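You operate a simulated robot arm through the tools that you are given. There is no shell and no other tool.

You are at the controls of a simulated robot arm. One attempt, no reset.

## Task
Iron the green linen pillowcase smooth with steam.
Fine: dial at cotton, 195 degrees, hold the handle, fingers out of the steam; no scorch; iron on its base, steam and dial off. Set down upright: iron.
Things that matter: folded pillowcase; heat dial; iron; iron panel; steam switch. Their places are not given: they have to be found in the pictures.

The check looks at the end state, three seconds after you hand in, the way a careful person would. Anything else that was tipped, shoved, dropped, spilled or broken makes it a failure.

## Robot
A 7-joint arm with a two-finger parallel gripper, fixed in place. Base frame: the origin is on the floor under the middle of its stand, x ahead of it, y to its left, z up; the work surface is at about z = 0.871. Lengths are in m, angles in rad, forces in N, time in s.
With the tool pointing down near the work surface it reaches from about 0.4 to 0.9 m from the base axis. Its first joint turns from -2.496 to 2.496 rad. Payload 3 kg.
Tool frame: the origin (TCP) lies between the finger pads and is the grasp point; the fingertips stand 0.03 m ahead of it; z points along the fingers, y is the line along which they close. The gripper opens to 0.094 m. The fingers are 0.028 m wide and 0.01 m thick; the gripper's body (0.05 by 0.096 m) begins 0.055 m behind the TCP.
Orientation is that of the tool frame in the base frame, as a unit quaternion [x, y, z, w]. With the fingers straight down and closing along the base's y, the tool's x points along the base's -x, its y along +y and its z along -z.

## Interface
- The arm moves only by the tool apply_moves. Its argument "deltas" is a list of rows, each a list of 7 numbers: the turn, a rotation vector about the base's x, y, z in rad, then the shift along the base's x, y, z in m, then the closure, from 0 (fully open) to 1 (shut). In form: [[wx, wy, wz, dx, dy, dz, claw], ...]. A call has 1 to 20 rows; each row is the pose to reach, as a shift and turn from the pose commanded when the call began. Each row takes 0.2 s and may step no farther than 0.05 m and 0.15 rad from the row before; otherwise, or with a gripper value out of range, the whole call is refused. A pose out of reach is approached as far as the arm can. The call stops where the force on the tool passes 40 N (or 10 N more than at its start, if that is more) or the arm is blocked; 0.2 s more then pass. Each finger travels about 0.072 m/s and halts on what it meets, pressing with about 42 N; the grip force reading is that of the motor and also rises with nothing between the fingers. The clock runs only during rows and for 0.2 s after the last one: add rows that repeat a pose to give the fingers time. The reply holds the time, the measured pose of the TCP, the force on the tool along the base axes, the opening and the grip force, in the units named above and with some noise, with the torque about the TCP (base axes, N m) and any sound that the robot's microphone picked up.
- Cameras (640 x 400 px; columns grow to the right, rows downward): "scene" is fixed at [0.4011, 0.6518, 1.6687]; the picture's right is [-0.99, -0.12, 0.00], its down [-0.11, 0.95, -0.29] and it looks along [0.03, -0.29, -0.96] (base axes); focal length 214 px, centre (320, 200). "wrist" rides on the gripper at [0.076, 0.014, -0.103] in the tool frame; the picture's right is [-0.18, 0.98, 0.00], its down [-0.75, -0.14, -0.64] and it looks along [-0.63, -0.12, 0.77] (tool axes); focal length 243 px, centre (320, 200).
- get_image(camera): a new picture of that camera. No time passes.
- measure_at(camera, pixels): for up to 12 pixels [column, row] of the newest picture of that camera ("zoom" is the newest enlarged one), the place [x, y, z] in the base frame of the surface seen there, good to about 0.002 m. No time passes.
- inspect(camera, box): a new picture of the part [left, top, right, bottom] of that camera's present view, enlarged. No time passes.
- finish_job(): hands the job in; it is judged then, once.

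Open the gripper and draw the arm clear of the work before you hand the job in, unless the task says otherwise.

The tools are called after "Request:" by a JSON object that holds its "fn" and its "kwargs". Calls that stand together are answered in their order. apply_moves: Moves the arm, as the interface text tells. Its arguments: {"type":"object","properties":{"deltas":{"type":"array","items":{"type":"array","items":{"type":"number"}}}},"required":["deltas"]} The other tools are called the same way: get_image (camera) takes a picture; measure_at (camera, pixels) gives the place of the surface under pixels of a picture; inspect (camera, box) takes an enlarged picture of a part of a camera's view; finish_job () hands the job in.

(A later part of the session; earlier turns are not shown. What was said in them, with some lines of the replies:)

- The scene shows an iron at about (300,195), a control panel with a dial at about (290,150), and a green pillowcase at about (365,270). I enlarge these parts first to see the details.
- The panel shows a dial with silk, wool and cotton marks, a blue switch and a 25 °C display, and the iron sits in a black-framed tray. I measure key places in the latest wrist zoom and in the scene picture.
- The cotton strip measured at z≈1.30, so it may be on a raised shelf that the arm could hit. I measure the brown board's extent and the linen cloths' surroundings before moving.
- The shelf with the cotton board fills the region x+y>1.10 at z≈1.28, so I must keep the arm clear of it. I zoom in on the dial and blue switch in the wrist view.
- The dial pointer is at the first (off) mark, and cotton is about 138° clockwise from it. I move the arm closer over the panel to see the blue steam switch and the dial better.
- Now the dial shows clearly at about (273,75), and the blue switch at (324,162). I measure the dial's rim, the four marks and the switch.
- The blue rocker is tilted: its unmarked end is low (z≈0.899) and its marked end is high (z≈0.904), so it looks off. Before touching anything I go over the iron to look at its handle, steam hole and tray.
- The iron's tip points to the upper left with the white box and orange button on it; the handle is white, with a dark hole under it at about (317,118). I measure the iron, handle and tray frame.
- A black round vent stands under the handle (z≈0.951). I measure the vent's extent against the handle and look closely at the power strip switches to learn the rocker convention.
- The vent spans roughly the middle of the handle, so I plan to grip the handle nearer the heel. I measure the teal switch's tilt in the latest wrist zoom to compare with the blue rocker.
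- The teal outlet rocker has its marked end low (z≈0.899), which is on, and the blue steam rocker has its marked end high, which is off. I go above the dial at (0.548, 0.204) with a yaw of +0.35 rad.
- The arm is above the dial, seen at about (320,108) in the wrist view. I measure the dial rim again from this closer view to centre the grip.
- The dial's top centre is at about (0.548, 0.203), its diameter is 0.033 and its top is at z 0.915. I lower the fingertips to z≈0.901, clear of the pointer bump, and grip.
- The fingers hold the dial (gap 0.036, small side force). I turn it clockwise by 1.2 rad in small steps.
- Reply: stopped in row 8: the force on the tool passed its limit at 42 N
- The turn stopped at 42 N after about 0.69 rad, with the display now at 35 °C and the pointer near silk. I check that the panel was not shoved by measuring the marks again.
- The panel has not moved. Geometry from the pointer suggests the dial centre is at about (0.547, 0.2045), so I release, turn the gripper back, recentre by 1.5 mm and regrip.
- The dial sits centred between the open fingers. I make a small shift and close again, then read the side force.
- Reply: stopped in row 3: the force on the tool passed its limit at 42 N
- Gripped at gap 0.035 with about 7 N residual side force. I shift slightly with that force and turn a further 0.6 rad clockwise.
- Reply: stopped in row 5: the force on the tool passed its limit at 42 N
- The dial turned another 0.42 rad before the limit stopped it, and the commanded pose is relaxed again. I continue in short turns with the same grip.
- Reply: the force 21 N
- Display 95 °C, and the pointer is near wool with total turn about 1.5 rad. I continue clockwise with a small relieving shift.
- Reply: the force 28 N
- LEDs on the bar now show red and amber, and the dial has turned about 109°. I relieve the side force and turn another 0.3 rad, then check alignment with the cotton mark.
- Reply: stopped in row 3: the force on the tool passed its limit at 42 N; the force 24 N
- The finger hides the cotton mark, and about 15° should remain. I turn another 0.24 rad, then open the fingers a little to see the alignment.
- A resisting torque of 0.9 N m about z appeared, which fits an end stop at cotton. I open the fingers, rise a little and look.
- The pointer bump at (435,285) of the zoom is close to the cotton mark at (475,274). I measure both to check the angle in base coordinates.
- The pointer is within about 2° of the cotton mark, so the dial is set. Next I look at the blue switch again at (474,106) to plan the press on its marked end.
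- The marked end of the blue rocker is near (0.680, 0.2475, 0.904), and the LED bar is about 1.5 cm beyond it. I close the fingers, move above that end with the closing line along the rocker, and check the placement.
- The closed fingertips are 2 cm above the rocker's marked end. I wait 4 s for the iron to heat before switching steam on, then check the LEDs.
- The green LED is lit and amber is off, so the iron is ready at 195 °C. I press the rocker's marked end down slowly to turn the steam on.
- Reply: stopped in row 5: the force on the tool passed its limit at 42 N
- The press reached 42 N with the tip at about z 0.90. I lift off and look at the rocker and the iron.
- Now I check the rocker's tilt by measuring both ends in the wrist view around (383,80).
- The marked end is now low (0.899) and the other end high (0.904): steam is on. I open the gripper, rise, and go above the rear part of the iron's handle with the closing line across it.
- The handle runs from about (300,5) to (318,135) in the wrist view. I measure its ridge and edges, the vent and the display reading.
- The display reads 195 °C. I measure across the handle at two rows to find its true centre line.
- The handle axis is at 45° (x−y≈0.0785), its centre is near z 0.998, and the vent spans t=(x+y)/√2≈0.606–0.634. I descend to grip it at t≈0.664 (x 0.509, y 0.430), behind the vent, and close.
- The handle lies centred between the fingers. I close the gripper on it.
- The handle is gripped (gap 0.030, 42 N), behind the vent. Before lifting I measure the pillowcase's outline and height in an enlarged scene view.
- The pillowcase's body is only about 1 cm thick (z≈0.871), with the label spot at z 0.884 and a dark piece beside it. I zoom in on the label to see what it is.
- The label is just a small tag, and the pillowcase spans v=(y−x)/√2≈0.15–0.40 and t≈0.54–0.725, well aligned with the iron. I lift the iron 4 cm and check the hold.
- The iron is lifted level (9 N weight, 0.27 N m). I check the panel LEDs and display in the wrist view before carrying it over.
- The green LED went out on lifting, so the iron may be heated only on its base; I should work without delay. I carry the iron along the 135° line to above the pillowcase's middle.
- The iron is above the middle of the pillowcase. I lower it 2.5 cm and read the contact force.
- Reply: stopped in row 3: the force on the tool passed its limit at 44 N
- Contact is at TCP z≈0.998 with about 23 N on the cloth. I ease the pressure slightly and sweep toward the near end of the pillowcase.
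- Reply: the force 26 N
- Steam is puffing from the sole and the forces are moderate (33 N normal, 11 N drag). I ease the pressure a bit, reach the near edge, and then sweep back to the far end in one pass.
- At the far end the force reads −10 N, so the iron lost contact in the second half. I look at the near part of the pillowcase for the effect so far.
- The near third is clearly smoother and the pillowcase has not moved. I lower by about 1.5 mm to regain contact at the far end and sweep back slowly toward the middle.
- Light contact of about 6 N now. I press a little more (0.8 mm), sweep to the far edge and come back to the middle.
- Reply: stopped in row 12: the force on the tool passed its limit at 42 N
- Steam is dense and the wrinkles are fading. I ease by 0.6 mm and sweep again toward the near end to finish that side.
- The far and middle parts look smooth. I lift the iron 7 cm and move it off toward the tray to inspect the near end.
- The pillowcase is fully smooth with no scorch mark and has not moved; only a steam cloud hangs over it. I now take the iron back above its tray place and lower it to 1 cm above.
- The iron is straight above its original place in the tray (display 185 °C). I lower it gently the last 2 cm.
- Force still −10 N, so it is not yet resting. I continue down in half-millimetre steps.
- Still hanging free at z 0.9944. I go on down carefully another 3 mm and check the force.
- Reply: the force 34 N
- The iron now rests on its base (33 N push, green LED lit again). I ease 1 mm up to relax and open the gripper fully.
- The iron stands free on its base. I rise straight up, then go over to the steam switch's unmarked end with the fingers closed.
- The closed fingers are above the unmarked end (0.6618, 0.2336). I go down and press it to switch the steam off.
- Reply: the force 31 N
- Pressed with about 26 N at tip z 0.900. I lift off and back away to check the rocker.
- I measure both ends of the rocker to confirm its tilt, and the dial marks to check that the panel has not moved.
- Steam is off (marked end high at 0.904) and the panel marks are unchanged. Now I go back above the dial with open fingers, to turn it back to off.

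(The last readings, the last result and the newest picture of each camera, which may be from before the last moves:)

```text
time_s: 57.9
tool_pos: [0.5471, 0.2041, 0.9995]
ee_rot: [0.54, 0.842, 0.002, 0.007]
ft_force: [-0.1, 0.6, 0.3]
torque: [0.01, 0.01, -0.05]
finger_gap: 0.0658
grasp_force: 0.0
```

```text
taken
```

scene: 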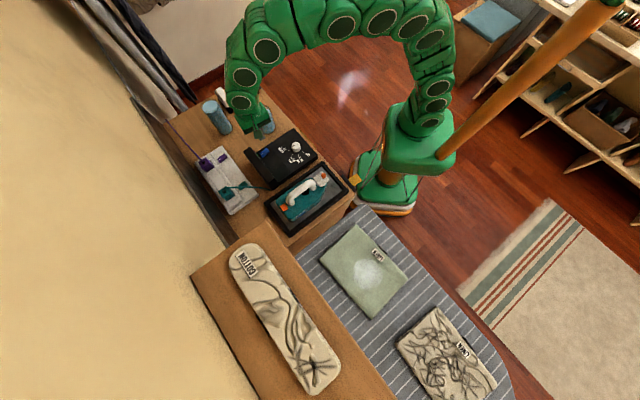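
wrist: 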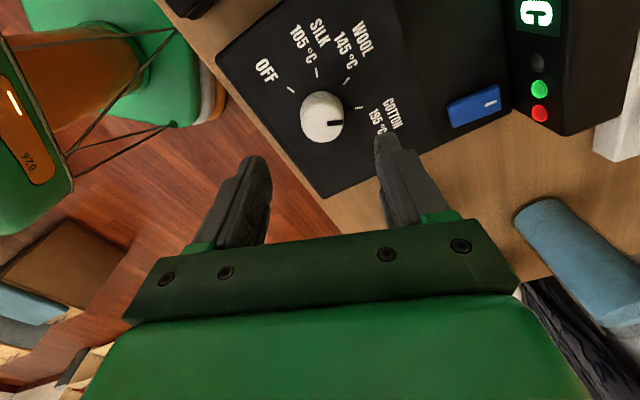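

The dial is below and between the open fingers. I remove the slight tool tilt, descend to TCP z 0.931 and grip the dial.

Request:
{"fn": "apply_moves", "kwargs": {"deltas": [[0.004, 0.0139, 0, 0.0008, -0.0002, -0.03, 0.3], [0.004, 0.0139, 0, 0.0008, -0.0002, -0.055, 0.3], [0.004, 0.0139, 0, 0.0008, -0.0002, -0.069, 0.3], [0.004, 0.0139, 0, 0.0008, -0.0002, -0.069, 0.45], [0.004, 0.0139, 0, 0.0008, -0.0002, -0.069, 0.6], [0.004, 0.0139, 0, 0.0008, -0.0002, -0.069, 0.75], [0.004, 0.0139, 0, 0.0008, -0.0002, -0.069, 1]]}}

```text
time_s: 59.5
tool_pos: [0.5482, 0.2056, 0.9314]
ee_rot: [0.539, 0.842, 0.0, 0.0]
ft_force: [27.1, 12.8, -9.3]
torque: [0.24, -1.1, 0.12]
finger_gap: 0.0353
grasp_force: 44.8
```

There is a 30 N side force along the closing line, so the dial centre lies about 1 mm further in +x. I shift to relieve it before turning.

Request:
{"fn": "apply_moves", "kwargs": {"deltas": [[0, 0, 0, 0.0005, 0.0002, 0, 1], [0, 0, 0, 0.001, 0.0004, 0, 1]]}}

```text
time_s: 60.1
tool_pos: [0.5484, 0.2059, 0.9305]
ee_rot: [0.54, 0.841, 0.0, 0.0]
ft_force: [19.7, 12.2, 12.2]
torque: [-0.33, -1.17, 0.14]
finger_gap: 0.0354
grasp_force: 45.0
```

The force dropped from 30 to 23 N for 1.1 mm, so the centre is near x≈0.551. I shift another 2 mm in that direction.

Request:
{"fn": "apply_moves", "kwargs": {"deltas": [[0, 0, 0, 0.0007, 0.0002, -0.0002, 1], [0, 0, 0, 0.0014, 0.0004, -0.0004, 1], [0, 0, 0, 0.002, 0.0006, -0.0004, 1]]}}

```text
time_s: 61.0
tool_pos: [0.55, 0.2045, 0.9309]
ee_rot: [0.54, 0.842, -0.001, -0.003]
ft_force: [0.6, 0.6, 2.7]
torque: [-0.22, 0.0, 0.13]
finger_gap: 0.0355
grasp_force: 45.6
stopped in row 3: the force on the tool passed its limit at 42 N (the readings are from after the stop); the commanded pose is now the measured one
```

Now the side force is nearly zero with TCP at (0.550, 0.2045), which is the true dial centre. I turn the dial counter-clockwise 0.8 rad.

Request:
{"fn": "apply_moves", "kwargs": {"deltas": [[0, 0, 0.1, 0, 0, 0, 1], [0, 0, 0.2, 0, 0, 0, 1], [0, 0, 0.3, 0, 0, 0, 1], [0, 0, 0.4, 0, 0, 0, 1], [0, 0, 0.5, 0, 0, 0, 1], [0, 0, 0.6, 0, 0, 0, 1], [0, 0, 0.7, 0, 0, 0, 1], [0, 0, 0.8, 0, 0, 0, 1]]}}

Request:
{"fn": "get_image", "kwargs": {"camera": "wrist"}}

```text
time_s: 61.9
tool_pos: [0.5487, 0.205, 0.9309]
ee_rot: [0.393, 0.92, -0.003, -0.002]
ft_force: [-5.9, -2.1, 11.3]
torque: [-0.33, 0.28, 0.02]
finger_gap: 0.0356
grasp_force: 44.4
stopped in row 4: the force on the tool passed its limit at 42 N (the readings are from after the stop); the commanded pose is now the measured one
```

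```text
taken
```

wrist: 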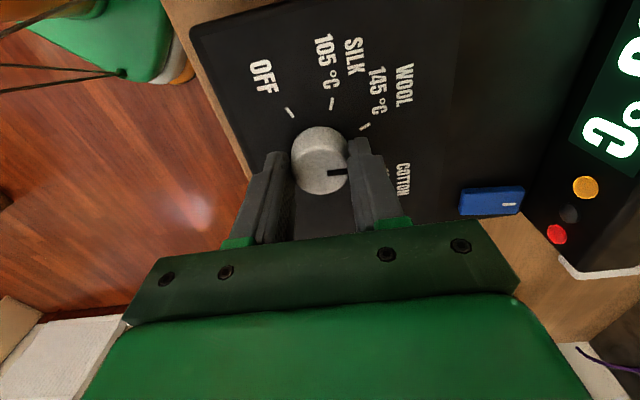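

It moved 0.33 rad before the limit. I continue with smaller steps of 0.06 rad per row.

Request:
{"fn": "apply_moves", "kwargs": {"deltas": [[0, 0, 0.06, -0.0003, -0.0001, 0.0003, 1], [0, 0, 0.12, -0.0004, -0.0001, 0.0004, 1], [0, 0, 0.18, -0.0004, -0.0001, 0.0004, 1], [0, 0, 0.24, -0.0004, -0.0001, 0.0004, 1], [0, 0, 0.3, -0.0004, -0.0001, 0.0004, 1], [0, 0, 0.36, -0.0004, -0.0001, 0.0004, 1], [0, 0, 0.42, -0.0004, -0.0001, 0.0004, 1], [0, 0, 0.48, -0.0004, -0.0001, 0.0004, 1]]}}

```text
time_s: 63.7
tool_pos: [0.5481, 0.2046, 0.9298]
ee_rot: [0.163, 0.987, -0.003, -0.001]
ft_force: [-19.2, -10.1, 3.6]
torque: [-0.27, 0.85, -0.09]
finger_gap: 0.0356
grasp_force: 45.2
```

Total turned back is 0.81 rad, with a 22 N side force. I shift along it by about 1.2 mm while continuing to turn.

Request:
{"fn": "apply_moves", "kwargs": {"deltas": [[0, 0, 0.03, -0.0008, -0.0004, 0.0002, 1], [0, 0, 0.09, -0.0012, -0.0006, 0.0004, 1], [0, 0, 0.15, -0.0012, -0.0006, 0.0004, 1], [0, 0, 0.21, -0.0012, -0.0006, 0.0004, 1], [0, 0, 0.27, -0.0012, -0.0006, 0.0004, 1], [0, 0, 0.33, -0.0012, -0.0006, 0.0004, 1], [0, 0, 0.39, -0.0012, -0.0006, 0.0004, 1], [0, 0, 0.45, -0.0012, -0.0006, 0.0004, 1]]}}

Request:
{"fn": "get_image", "kwargs": {"camera": "wrist"}}

```text
time_s: 65.5
tool_pos: [0.548, 0.2041, 0.9307]
ee_rot: [-0.061, 0.998, -0.004, -0.002]
ft_force: [7.7, -33.1, -15.8]
torque: [-0.89, -0.48, -0.02]
finger_gap: 0.0353
grasp_force: 45.2
```

```text
taken
```

wrist: 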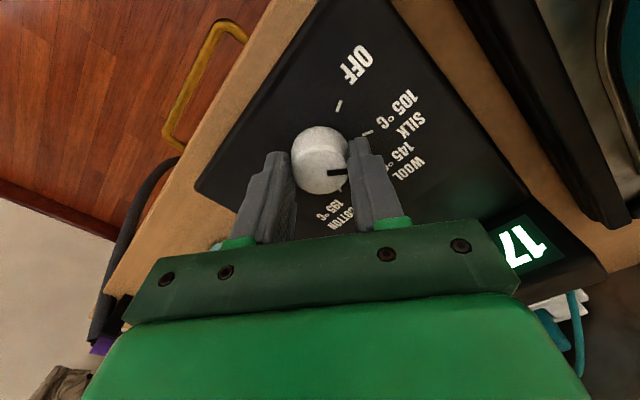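

The dial is back near wool/silk (yaw +0.12), and the display shows a falling 17x. I relieve the 33 N side force slightly and keep turning.

Request:
{"fn": "apply_moves", "kwargs": {"deltas": [[0, 0, 0.03, 0.0004, -0.0006, -0.0003, 1], [0, 0, 0.09, 0.0005, -0.0008, -0.0004, 1], [0, 0, 0.15, 0.0005, -0.0008, -0.0004, 1], [0, 0, 0.21, 0.0005, -0.0008, -0.0004, 1], [0, 0, 0.27, 0.0005, -0.0008, -0.0004, 1], [0, 0, 0.33, 0.0005, -0.0008, -0.0004, 1], [0, 0, 0.39, 0.0005, -0.0008, -0.0004, 1]]}}

```text
time_s: 67.1
tool_pos: [0.5474, 0.2038, 0.9309]
ee_rot: [-0.253, 0.967, -0.005, -0.001]
ft_force: [3.9, -35.7, 2.3]
torque: [-1.5, 0.72, -0.05]
finger_gap: 0.0353
grasp_force: 45.3
```

About 0.77 rad remains. I release, turn the gripper back to a convenient yaw, correct the tilt, and regrip with a clean centre.

Request:
{"fn": "apply_moves", "kwargs": {"deltas": [[0, 0, 0, 0, 0, 0, 0.5], [0, 0, 0, 0, 0, 0, 0.4], [0, 0, -0.14, 0.0008, 0.0004, 0, 0.4], [0, 0, -0.28, 0.0016, 0.0008, 0, 0.4], [0, 0, -0.42, 0.0016, 0.0008, 0, 0.4], [0, 0, -0.56, 0.0016, 0.0008, 0, 0.4], [0, 0, -0.7, 0.0016, 0.0008, 0, 0.4], [0, 0, -0.81, 0.0016, 0.0008, 0, 0.4], [0, 0, -0.81, 0.0016, 0.0008, 0, 0.4]]}}

Request:
{"fn": "get_image", "kwargs": {"camera": "wrist"}}

```text
time_s: 69.1
tool_pos: [0.5494, 0.2051, 0.9304]
ee_rot: [0.15, 0.989, -0.003, -0.002]
ft_force: [0.6, 0.0, 0.2]
torque: [-0.01, -0.03, -0.01]
finger_gap: 0.0563
grasp_force: 0.0
```

```text
taken
```

wrist: 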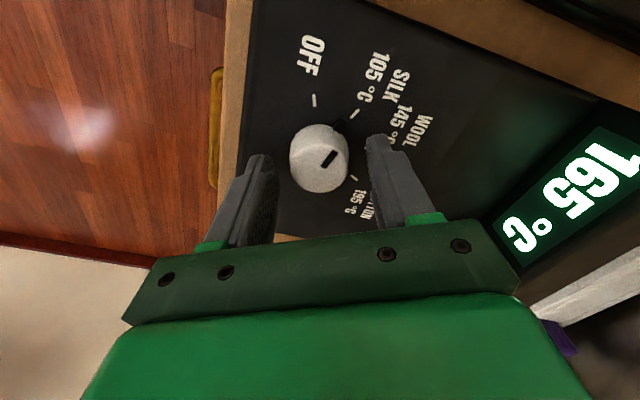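

The pointer is near silk and the display reads 165 °C and falling. I regrip at the estimated dial centre.

Request:
{"fn": "apply_moves", "kwargs": {"deltas": [[0.0053, -0.0049, 0, 0, -0.0005, 0.0005, 0.4], [0.0053, -0.0049, 0, 0, -0.0005, 0.0005, 0.55], [0.0053, -0.0049, 0, 0, -0.0005, 0.0005, 0.75], [0.0053, -0.0049, 0, 0, -0.0005, 0.0005, 1], [0.0053, -0.0049, 0, 0, -0.0005, 0.0005, 1]]}}

```text
time_s: 70.3
tool_pos: [0.5502, 0.2033, 0.9313]
ee_rot: [0.149, 0.989, 0.0, 0.0]
ft_force: [0.8, -3.7, 4.9]
torque: [-0.09, 0.01, -0.02]
finger_gap: 0.0355
grasp_force: 44.7
```

The grip is well centred (under 4 N side force). I turn counter-clockwise 0.6 rad in small steps.

Request:
{"fn": "apply_moves", "kwargs": {"deltas": [[0, 0, 0.06, 0, 0, 0, 1], [0, 0, 0.12, 0, 0, 0, 1], [0, 0, 0.18, 0, 0, 0, 1], [0, 0, 0.24, 0, 0, 0, 1], [0, 0, 0.3, 0, 0, 0, 1], [0, 0, 0.36, 0, 0, 0, 1], [0, 0, 0.42, 0, 0, 0, 1], [0, 0, 0.48, 0, 0, 0, 1], [0, 0, 0.54, 0, 0, 0, 1], [0, 0, 0.6, 0, 0, 0, 1]]}}

Request:
{"fn": "get_image", "kwargs": {"camera": "wrist"}}

```text
time_s: 72.5
tool_pos: [0.5502, 0.2039, 0.9307]
ee_rot: [-0.15, 0.989, 0.0, 0.001]
ft_force: [14.0, -11.1, 26.8]
torque: [-0.27, -0.8, 0.0]
finger_gap: 0.0357
grasp_force: 44.9
```

```text
taken
```

wrist: 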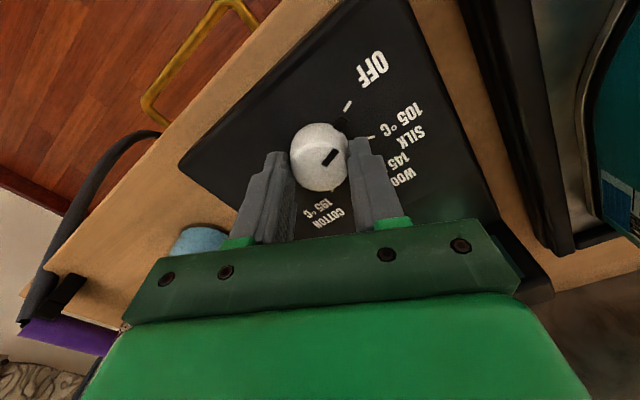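

Only about 0.17 rad is left to the off mark. I turn the last part gently, watching for the end stop.

Request:
{"fn": "apply_moves", "kwargs": {"deltas": [[0, 0, 0.05, 0.0002, -0.0002, 0.0004, 1], [0, 0, 0.1, 0.0003, -0.0003, 0.0005, 1], [0, 0, 0.15, 0.0003, -0.0003, 0.0005, 1], [0, 0, 0.19, 0.0003, -0.0003, 0.0005, 1]]}}

Request:
{"fn": "inspect", "kwargs": {"camera": "wrist", "box": [240, 50, 400, 210]}}

```text
time_s: 73.5
tool_pos: [0.5492, 0.2044, 0.9309]
ee_rot: [-0.243, 0.97, 0.0, 0.0]
ft_force: [-4.9, 2.2, 10.7]
torque: [0.3, -0.07, -0.7]
finger_gap: 0.0355
grasp_force: 44.8
```

```text
2.50 times, centred on (320, 130) of wrist
```

zoom: 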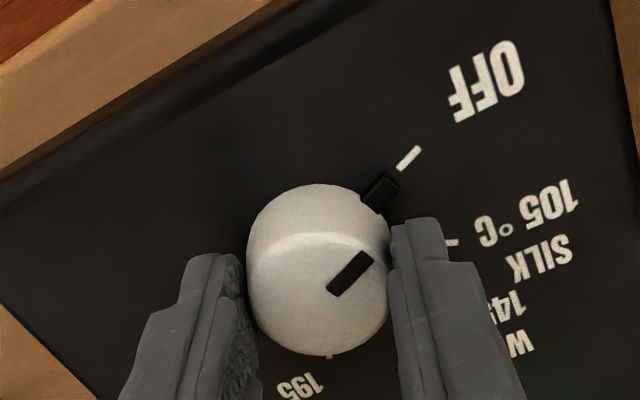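

The torque of −0.7 N m shows the end stop, and the pointer lines up with the OFF mark. I release, rise and take a look.

Request:
{"fn": "apply_moves", "kwargs": {"deltas": [[0, 0, 0, 0, 0, 0, 0.6], [0, 0, 0, 0, 0, 0, 0.3], [0, 0, 0, 0, 0, 0, 0.1], [0, 0, 0, 0, 0, 0.04, 0], [0, 0, 0, 0, 0, 0.085, 0], [0, 0, 0, -0.01, 0, 0.13, 0], [0, 0, 0, -0.02, 0, 0.17, 0]]}}

Request:
{"fn": "get_image", "kwargs": {"camera": "wrist"}}

Request:
{"fn": "inspect", "kwargs": {"camera": "wrist", "box": [280, 40, 400, 130]}}

Request:
{"fn": "get_image", "kwargs": {"camera": "scene"}}

```text
time_s: 75.1
tool_pos: [0.5308, 0.2021, 1.1]
ee_rot: [-0.242, 0.97, 0.0, 0.001]
ft_force: [0.3, 0.1, 0.3]
torque: [-0.04, 0.0, 0.0]
finger_gap: 0.0941
grasp_force: 0.1
```

```text
taken
```

wrist: 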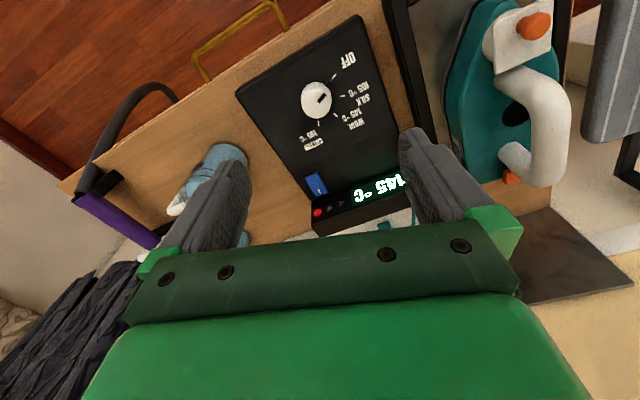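

```text
4.44 times, centred on (340, 85) of wrist
```

zoom: 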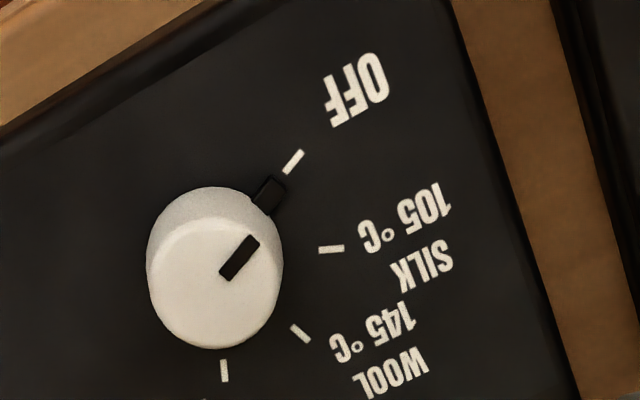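

```text
taken
```

scene: 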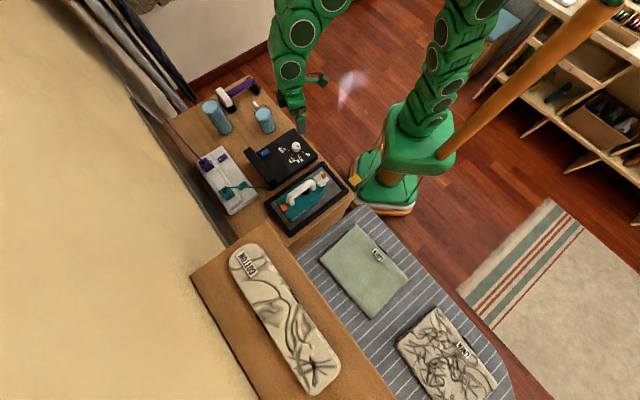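

The dial is at OFF with only the red LED lit and the temperature falling. I check the final state of the iron, switch and pillowcase close up.

Request:
{"fn": "inspect", "kwargs": {"camera": "scene", "box": [230, 120, 370, 230]}}

Request:
{"fn": "inspect", "kwargs": {"camera": "scene", "box": [300, 210, 428, 330]}}

Request:
{"fn": "measure_at", "kwargs": {"camera": "scene", "pixels": [[302, 189], [313, 180], [290, 198], [284, 207], [324, 176], [265, 153], [365, 270], [340, 250], [385, 290], [345, 235]]}}

```text
3.64 times, centred on (300, 175) of scene
```

zoom: 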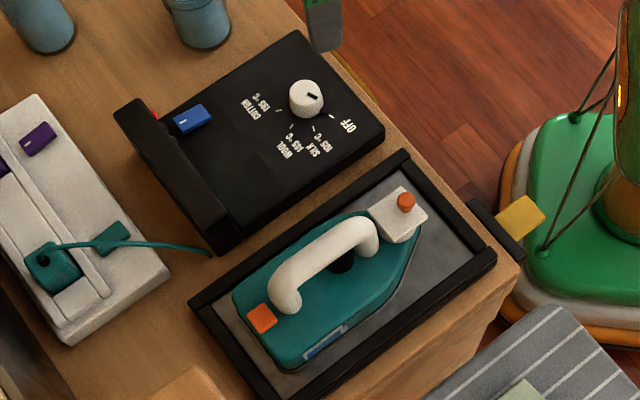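

```text
3.33 times, centred on (364, 270) of scene
```

zoom: 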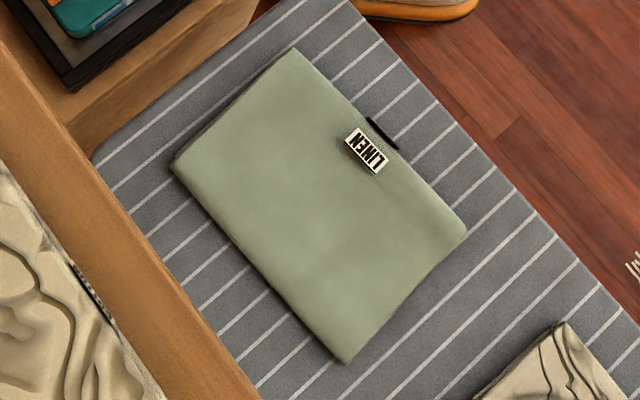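

```text
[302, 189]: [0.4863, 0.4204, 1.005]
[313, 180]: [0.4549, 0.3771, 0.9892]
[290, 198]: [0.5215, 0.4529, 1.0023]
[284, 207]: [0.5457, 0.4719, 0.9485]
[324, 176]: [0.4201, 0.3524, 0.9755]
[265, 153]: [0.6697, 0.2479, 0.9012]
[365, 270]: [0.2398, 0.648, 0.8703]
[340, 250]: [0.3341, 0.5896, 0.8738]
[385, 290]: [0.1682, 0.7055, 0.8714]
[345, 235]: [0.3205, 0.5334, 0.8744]
```

The iron is flat in its tray at its original place, the steam and dial are off, and the pillowcase is smooth and unmoved. I draw the arm up clear of the work with the gripper open.

Request:
{"fn": "apply_moves", "kwargs": {"deltas": [[0, 0, 0, -0.01, -0.01, 0.04, 0], [0, 0, 0, -0.02, -0.03, 0.08, 0], [0, 0, 0, -0.03, -0.06, 0.11, 0], [0, 0, 0, -0.03, -0.06, 0.11, 0]]}}

Request:
{"fn": "get_image", "kwargs": {"camera": "scene"}}

```text
time_s: 76.1
tool_pos: [0.5014, 0.1444, 1.2107]
ee_rot: [-0.242, 0.97, 0.001, 0.001]
ft_force: [0.0, 1.4, 0.3]
torque: [0.01, -0.03, 0.03]
finger_gap: 0.0941
grasp_force: 0.0
```

```text
taken
```

scene: 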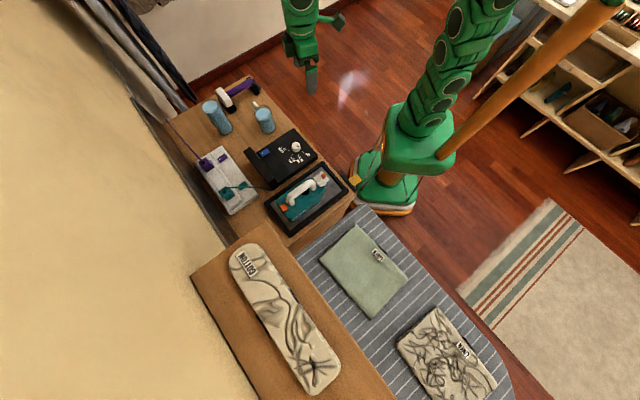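

The arm is clear and everything stands in its place, with the pillowcase smooth at (365,270). I hand the job in.

Request:
{"fn": "finish_job", "kwargs": {}}

```text
The job is handed in.
```

The green linen pillowcase is ironed smooth, with no scorch mark and no shift in its position that I could see in the final pictures.

- **Heat:** I set the dial to cotton, and the display read 195 °C when I lifted the iron. The iron seems to heat only on its base, so it had cooled to 185 °C by the time I put it back.
- **Steam and grip:** Steam was on during the ironing. I held the handle behind the dark vent. Steam also came out along the sole, and one wrist picture showed it drifting near the fingers, so I can't rule out that they touched some.
- **End state:** The iron is flat on its base where it started. The steam switch is off, the dial is at OFF, and the last reading was 145 °C and falling.
- **Force stops:** The arm stopped at its force limit several times while turning the dial, once on the steam switch and twice on the cloth. When I measured it again later, the panel had not moved, and nothing else looked tipped or shoved.

The gripper is open and the arm is clear of the work. The job is handed in, but I have not seen the result of the check.
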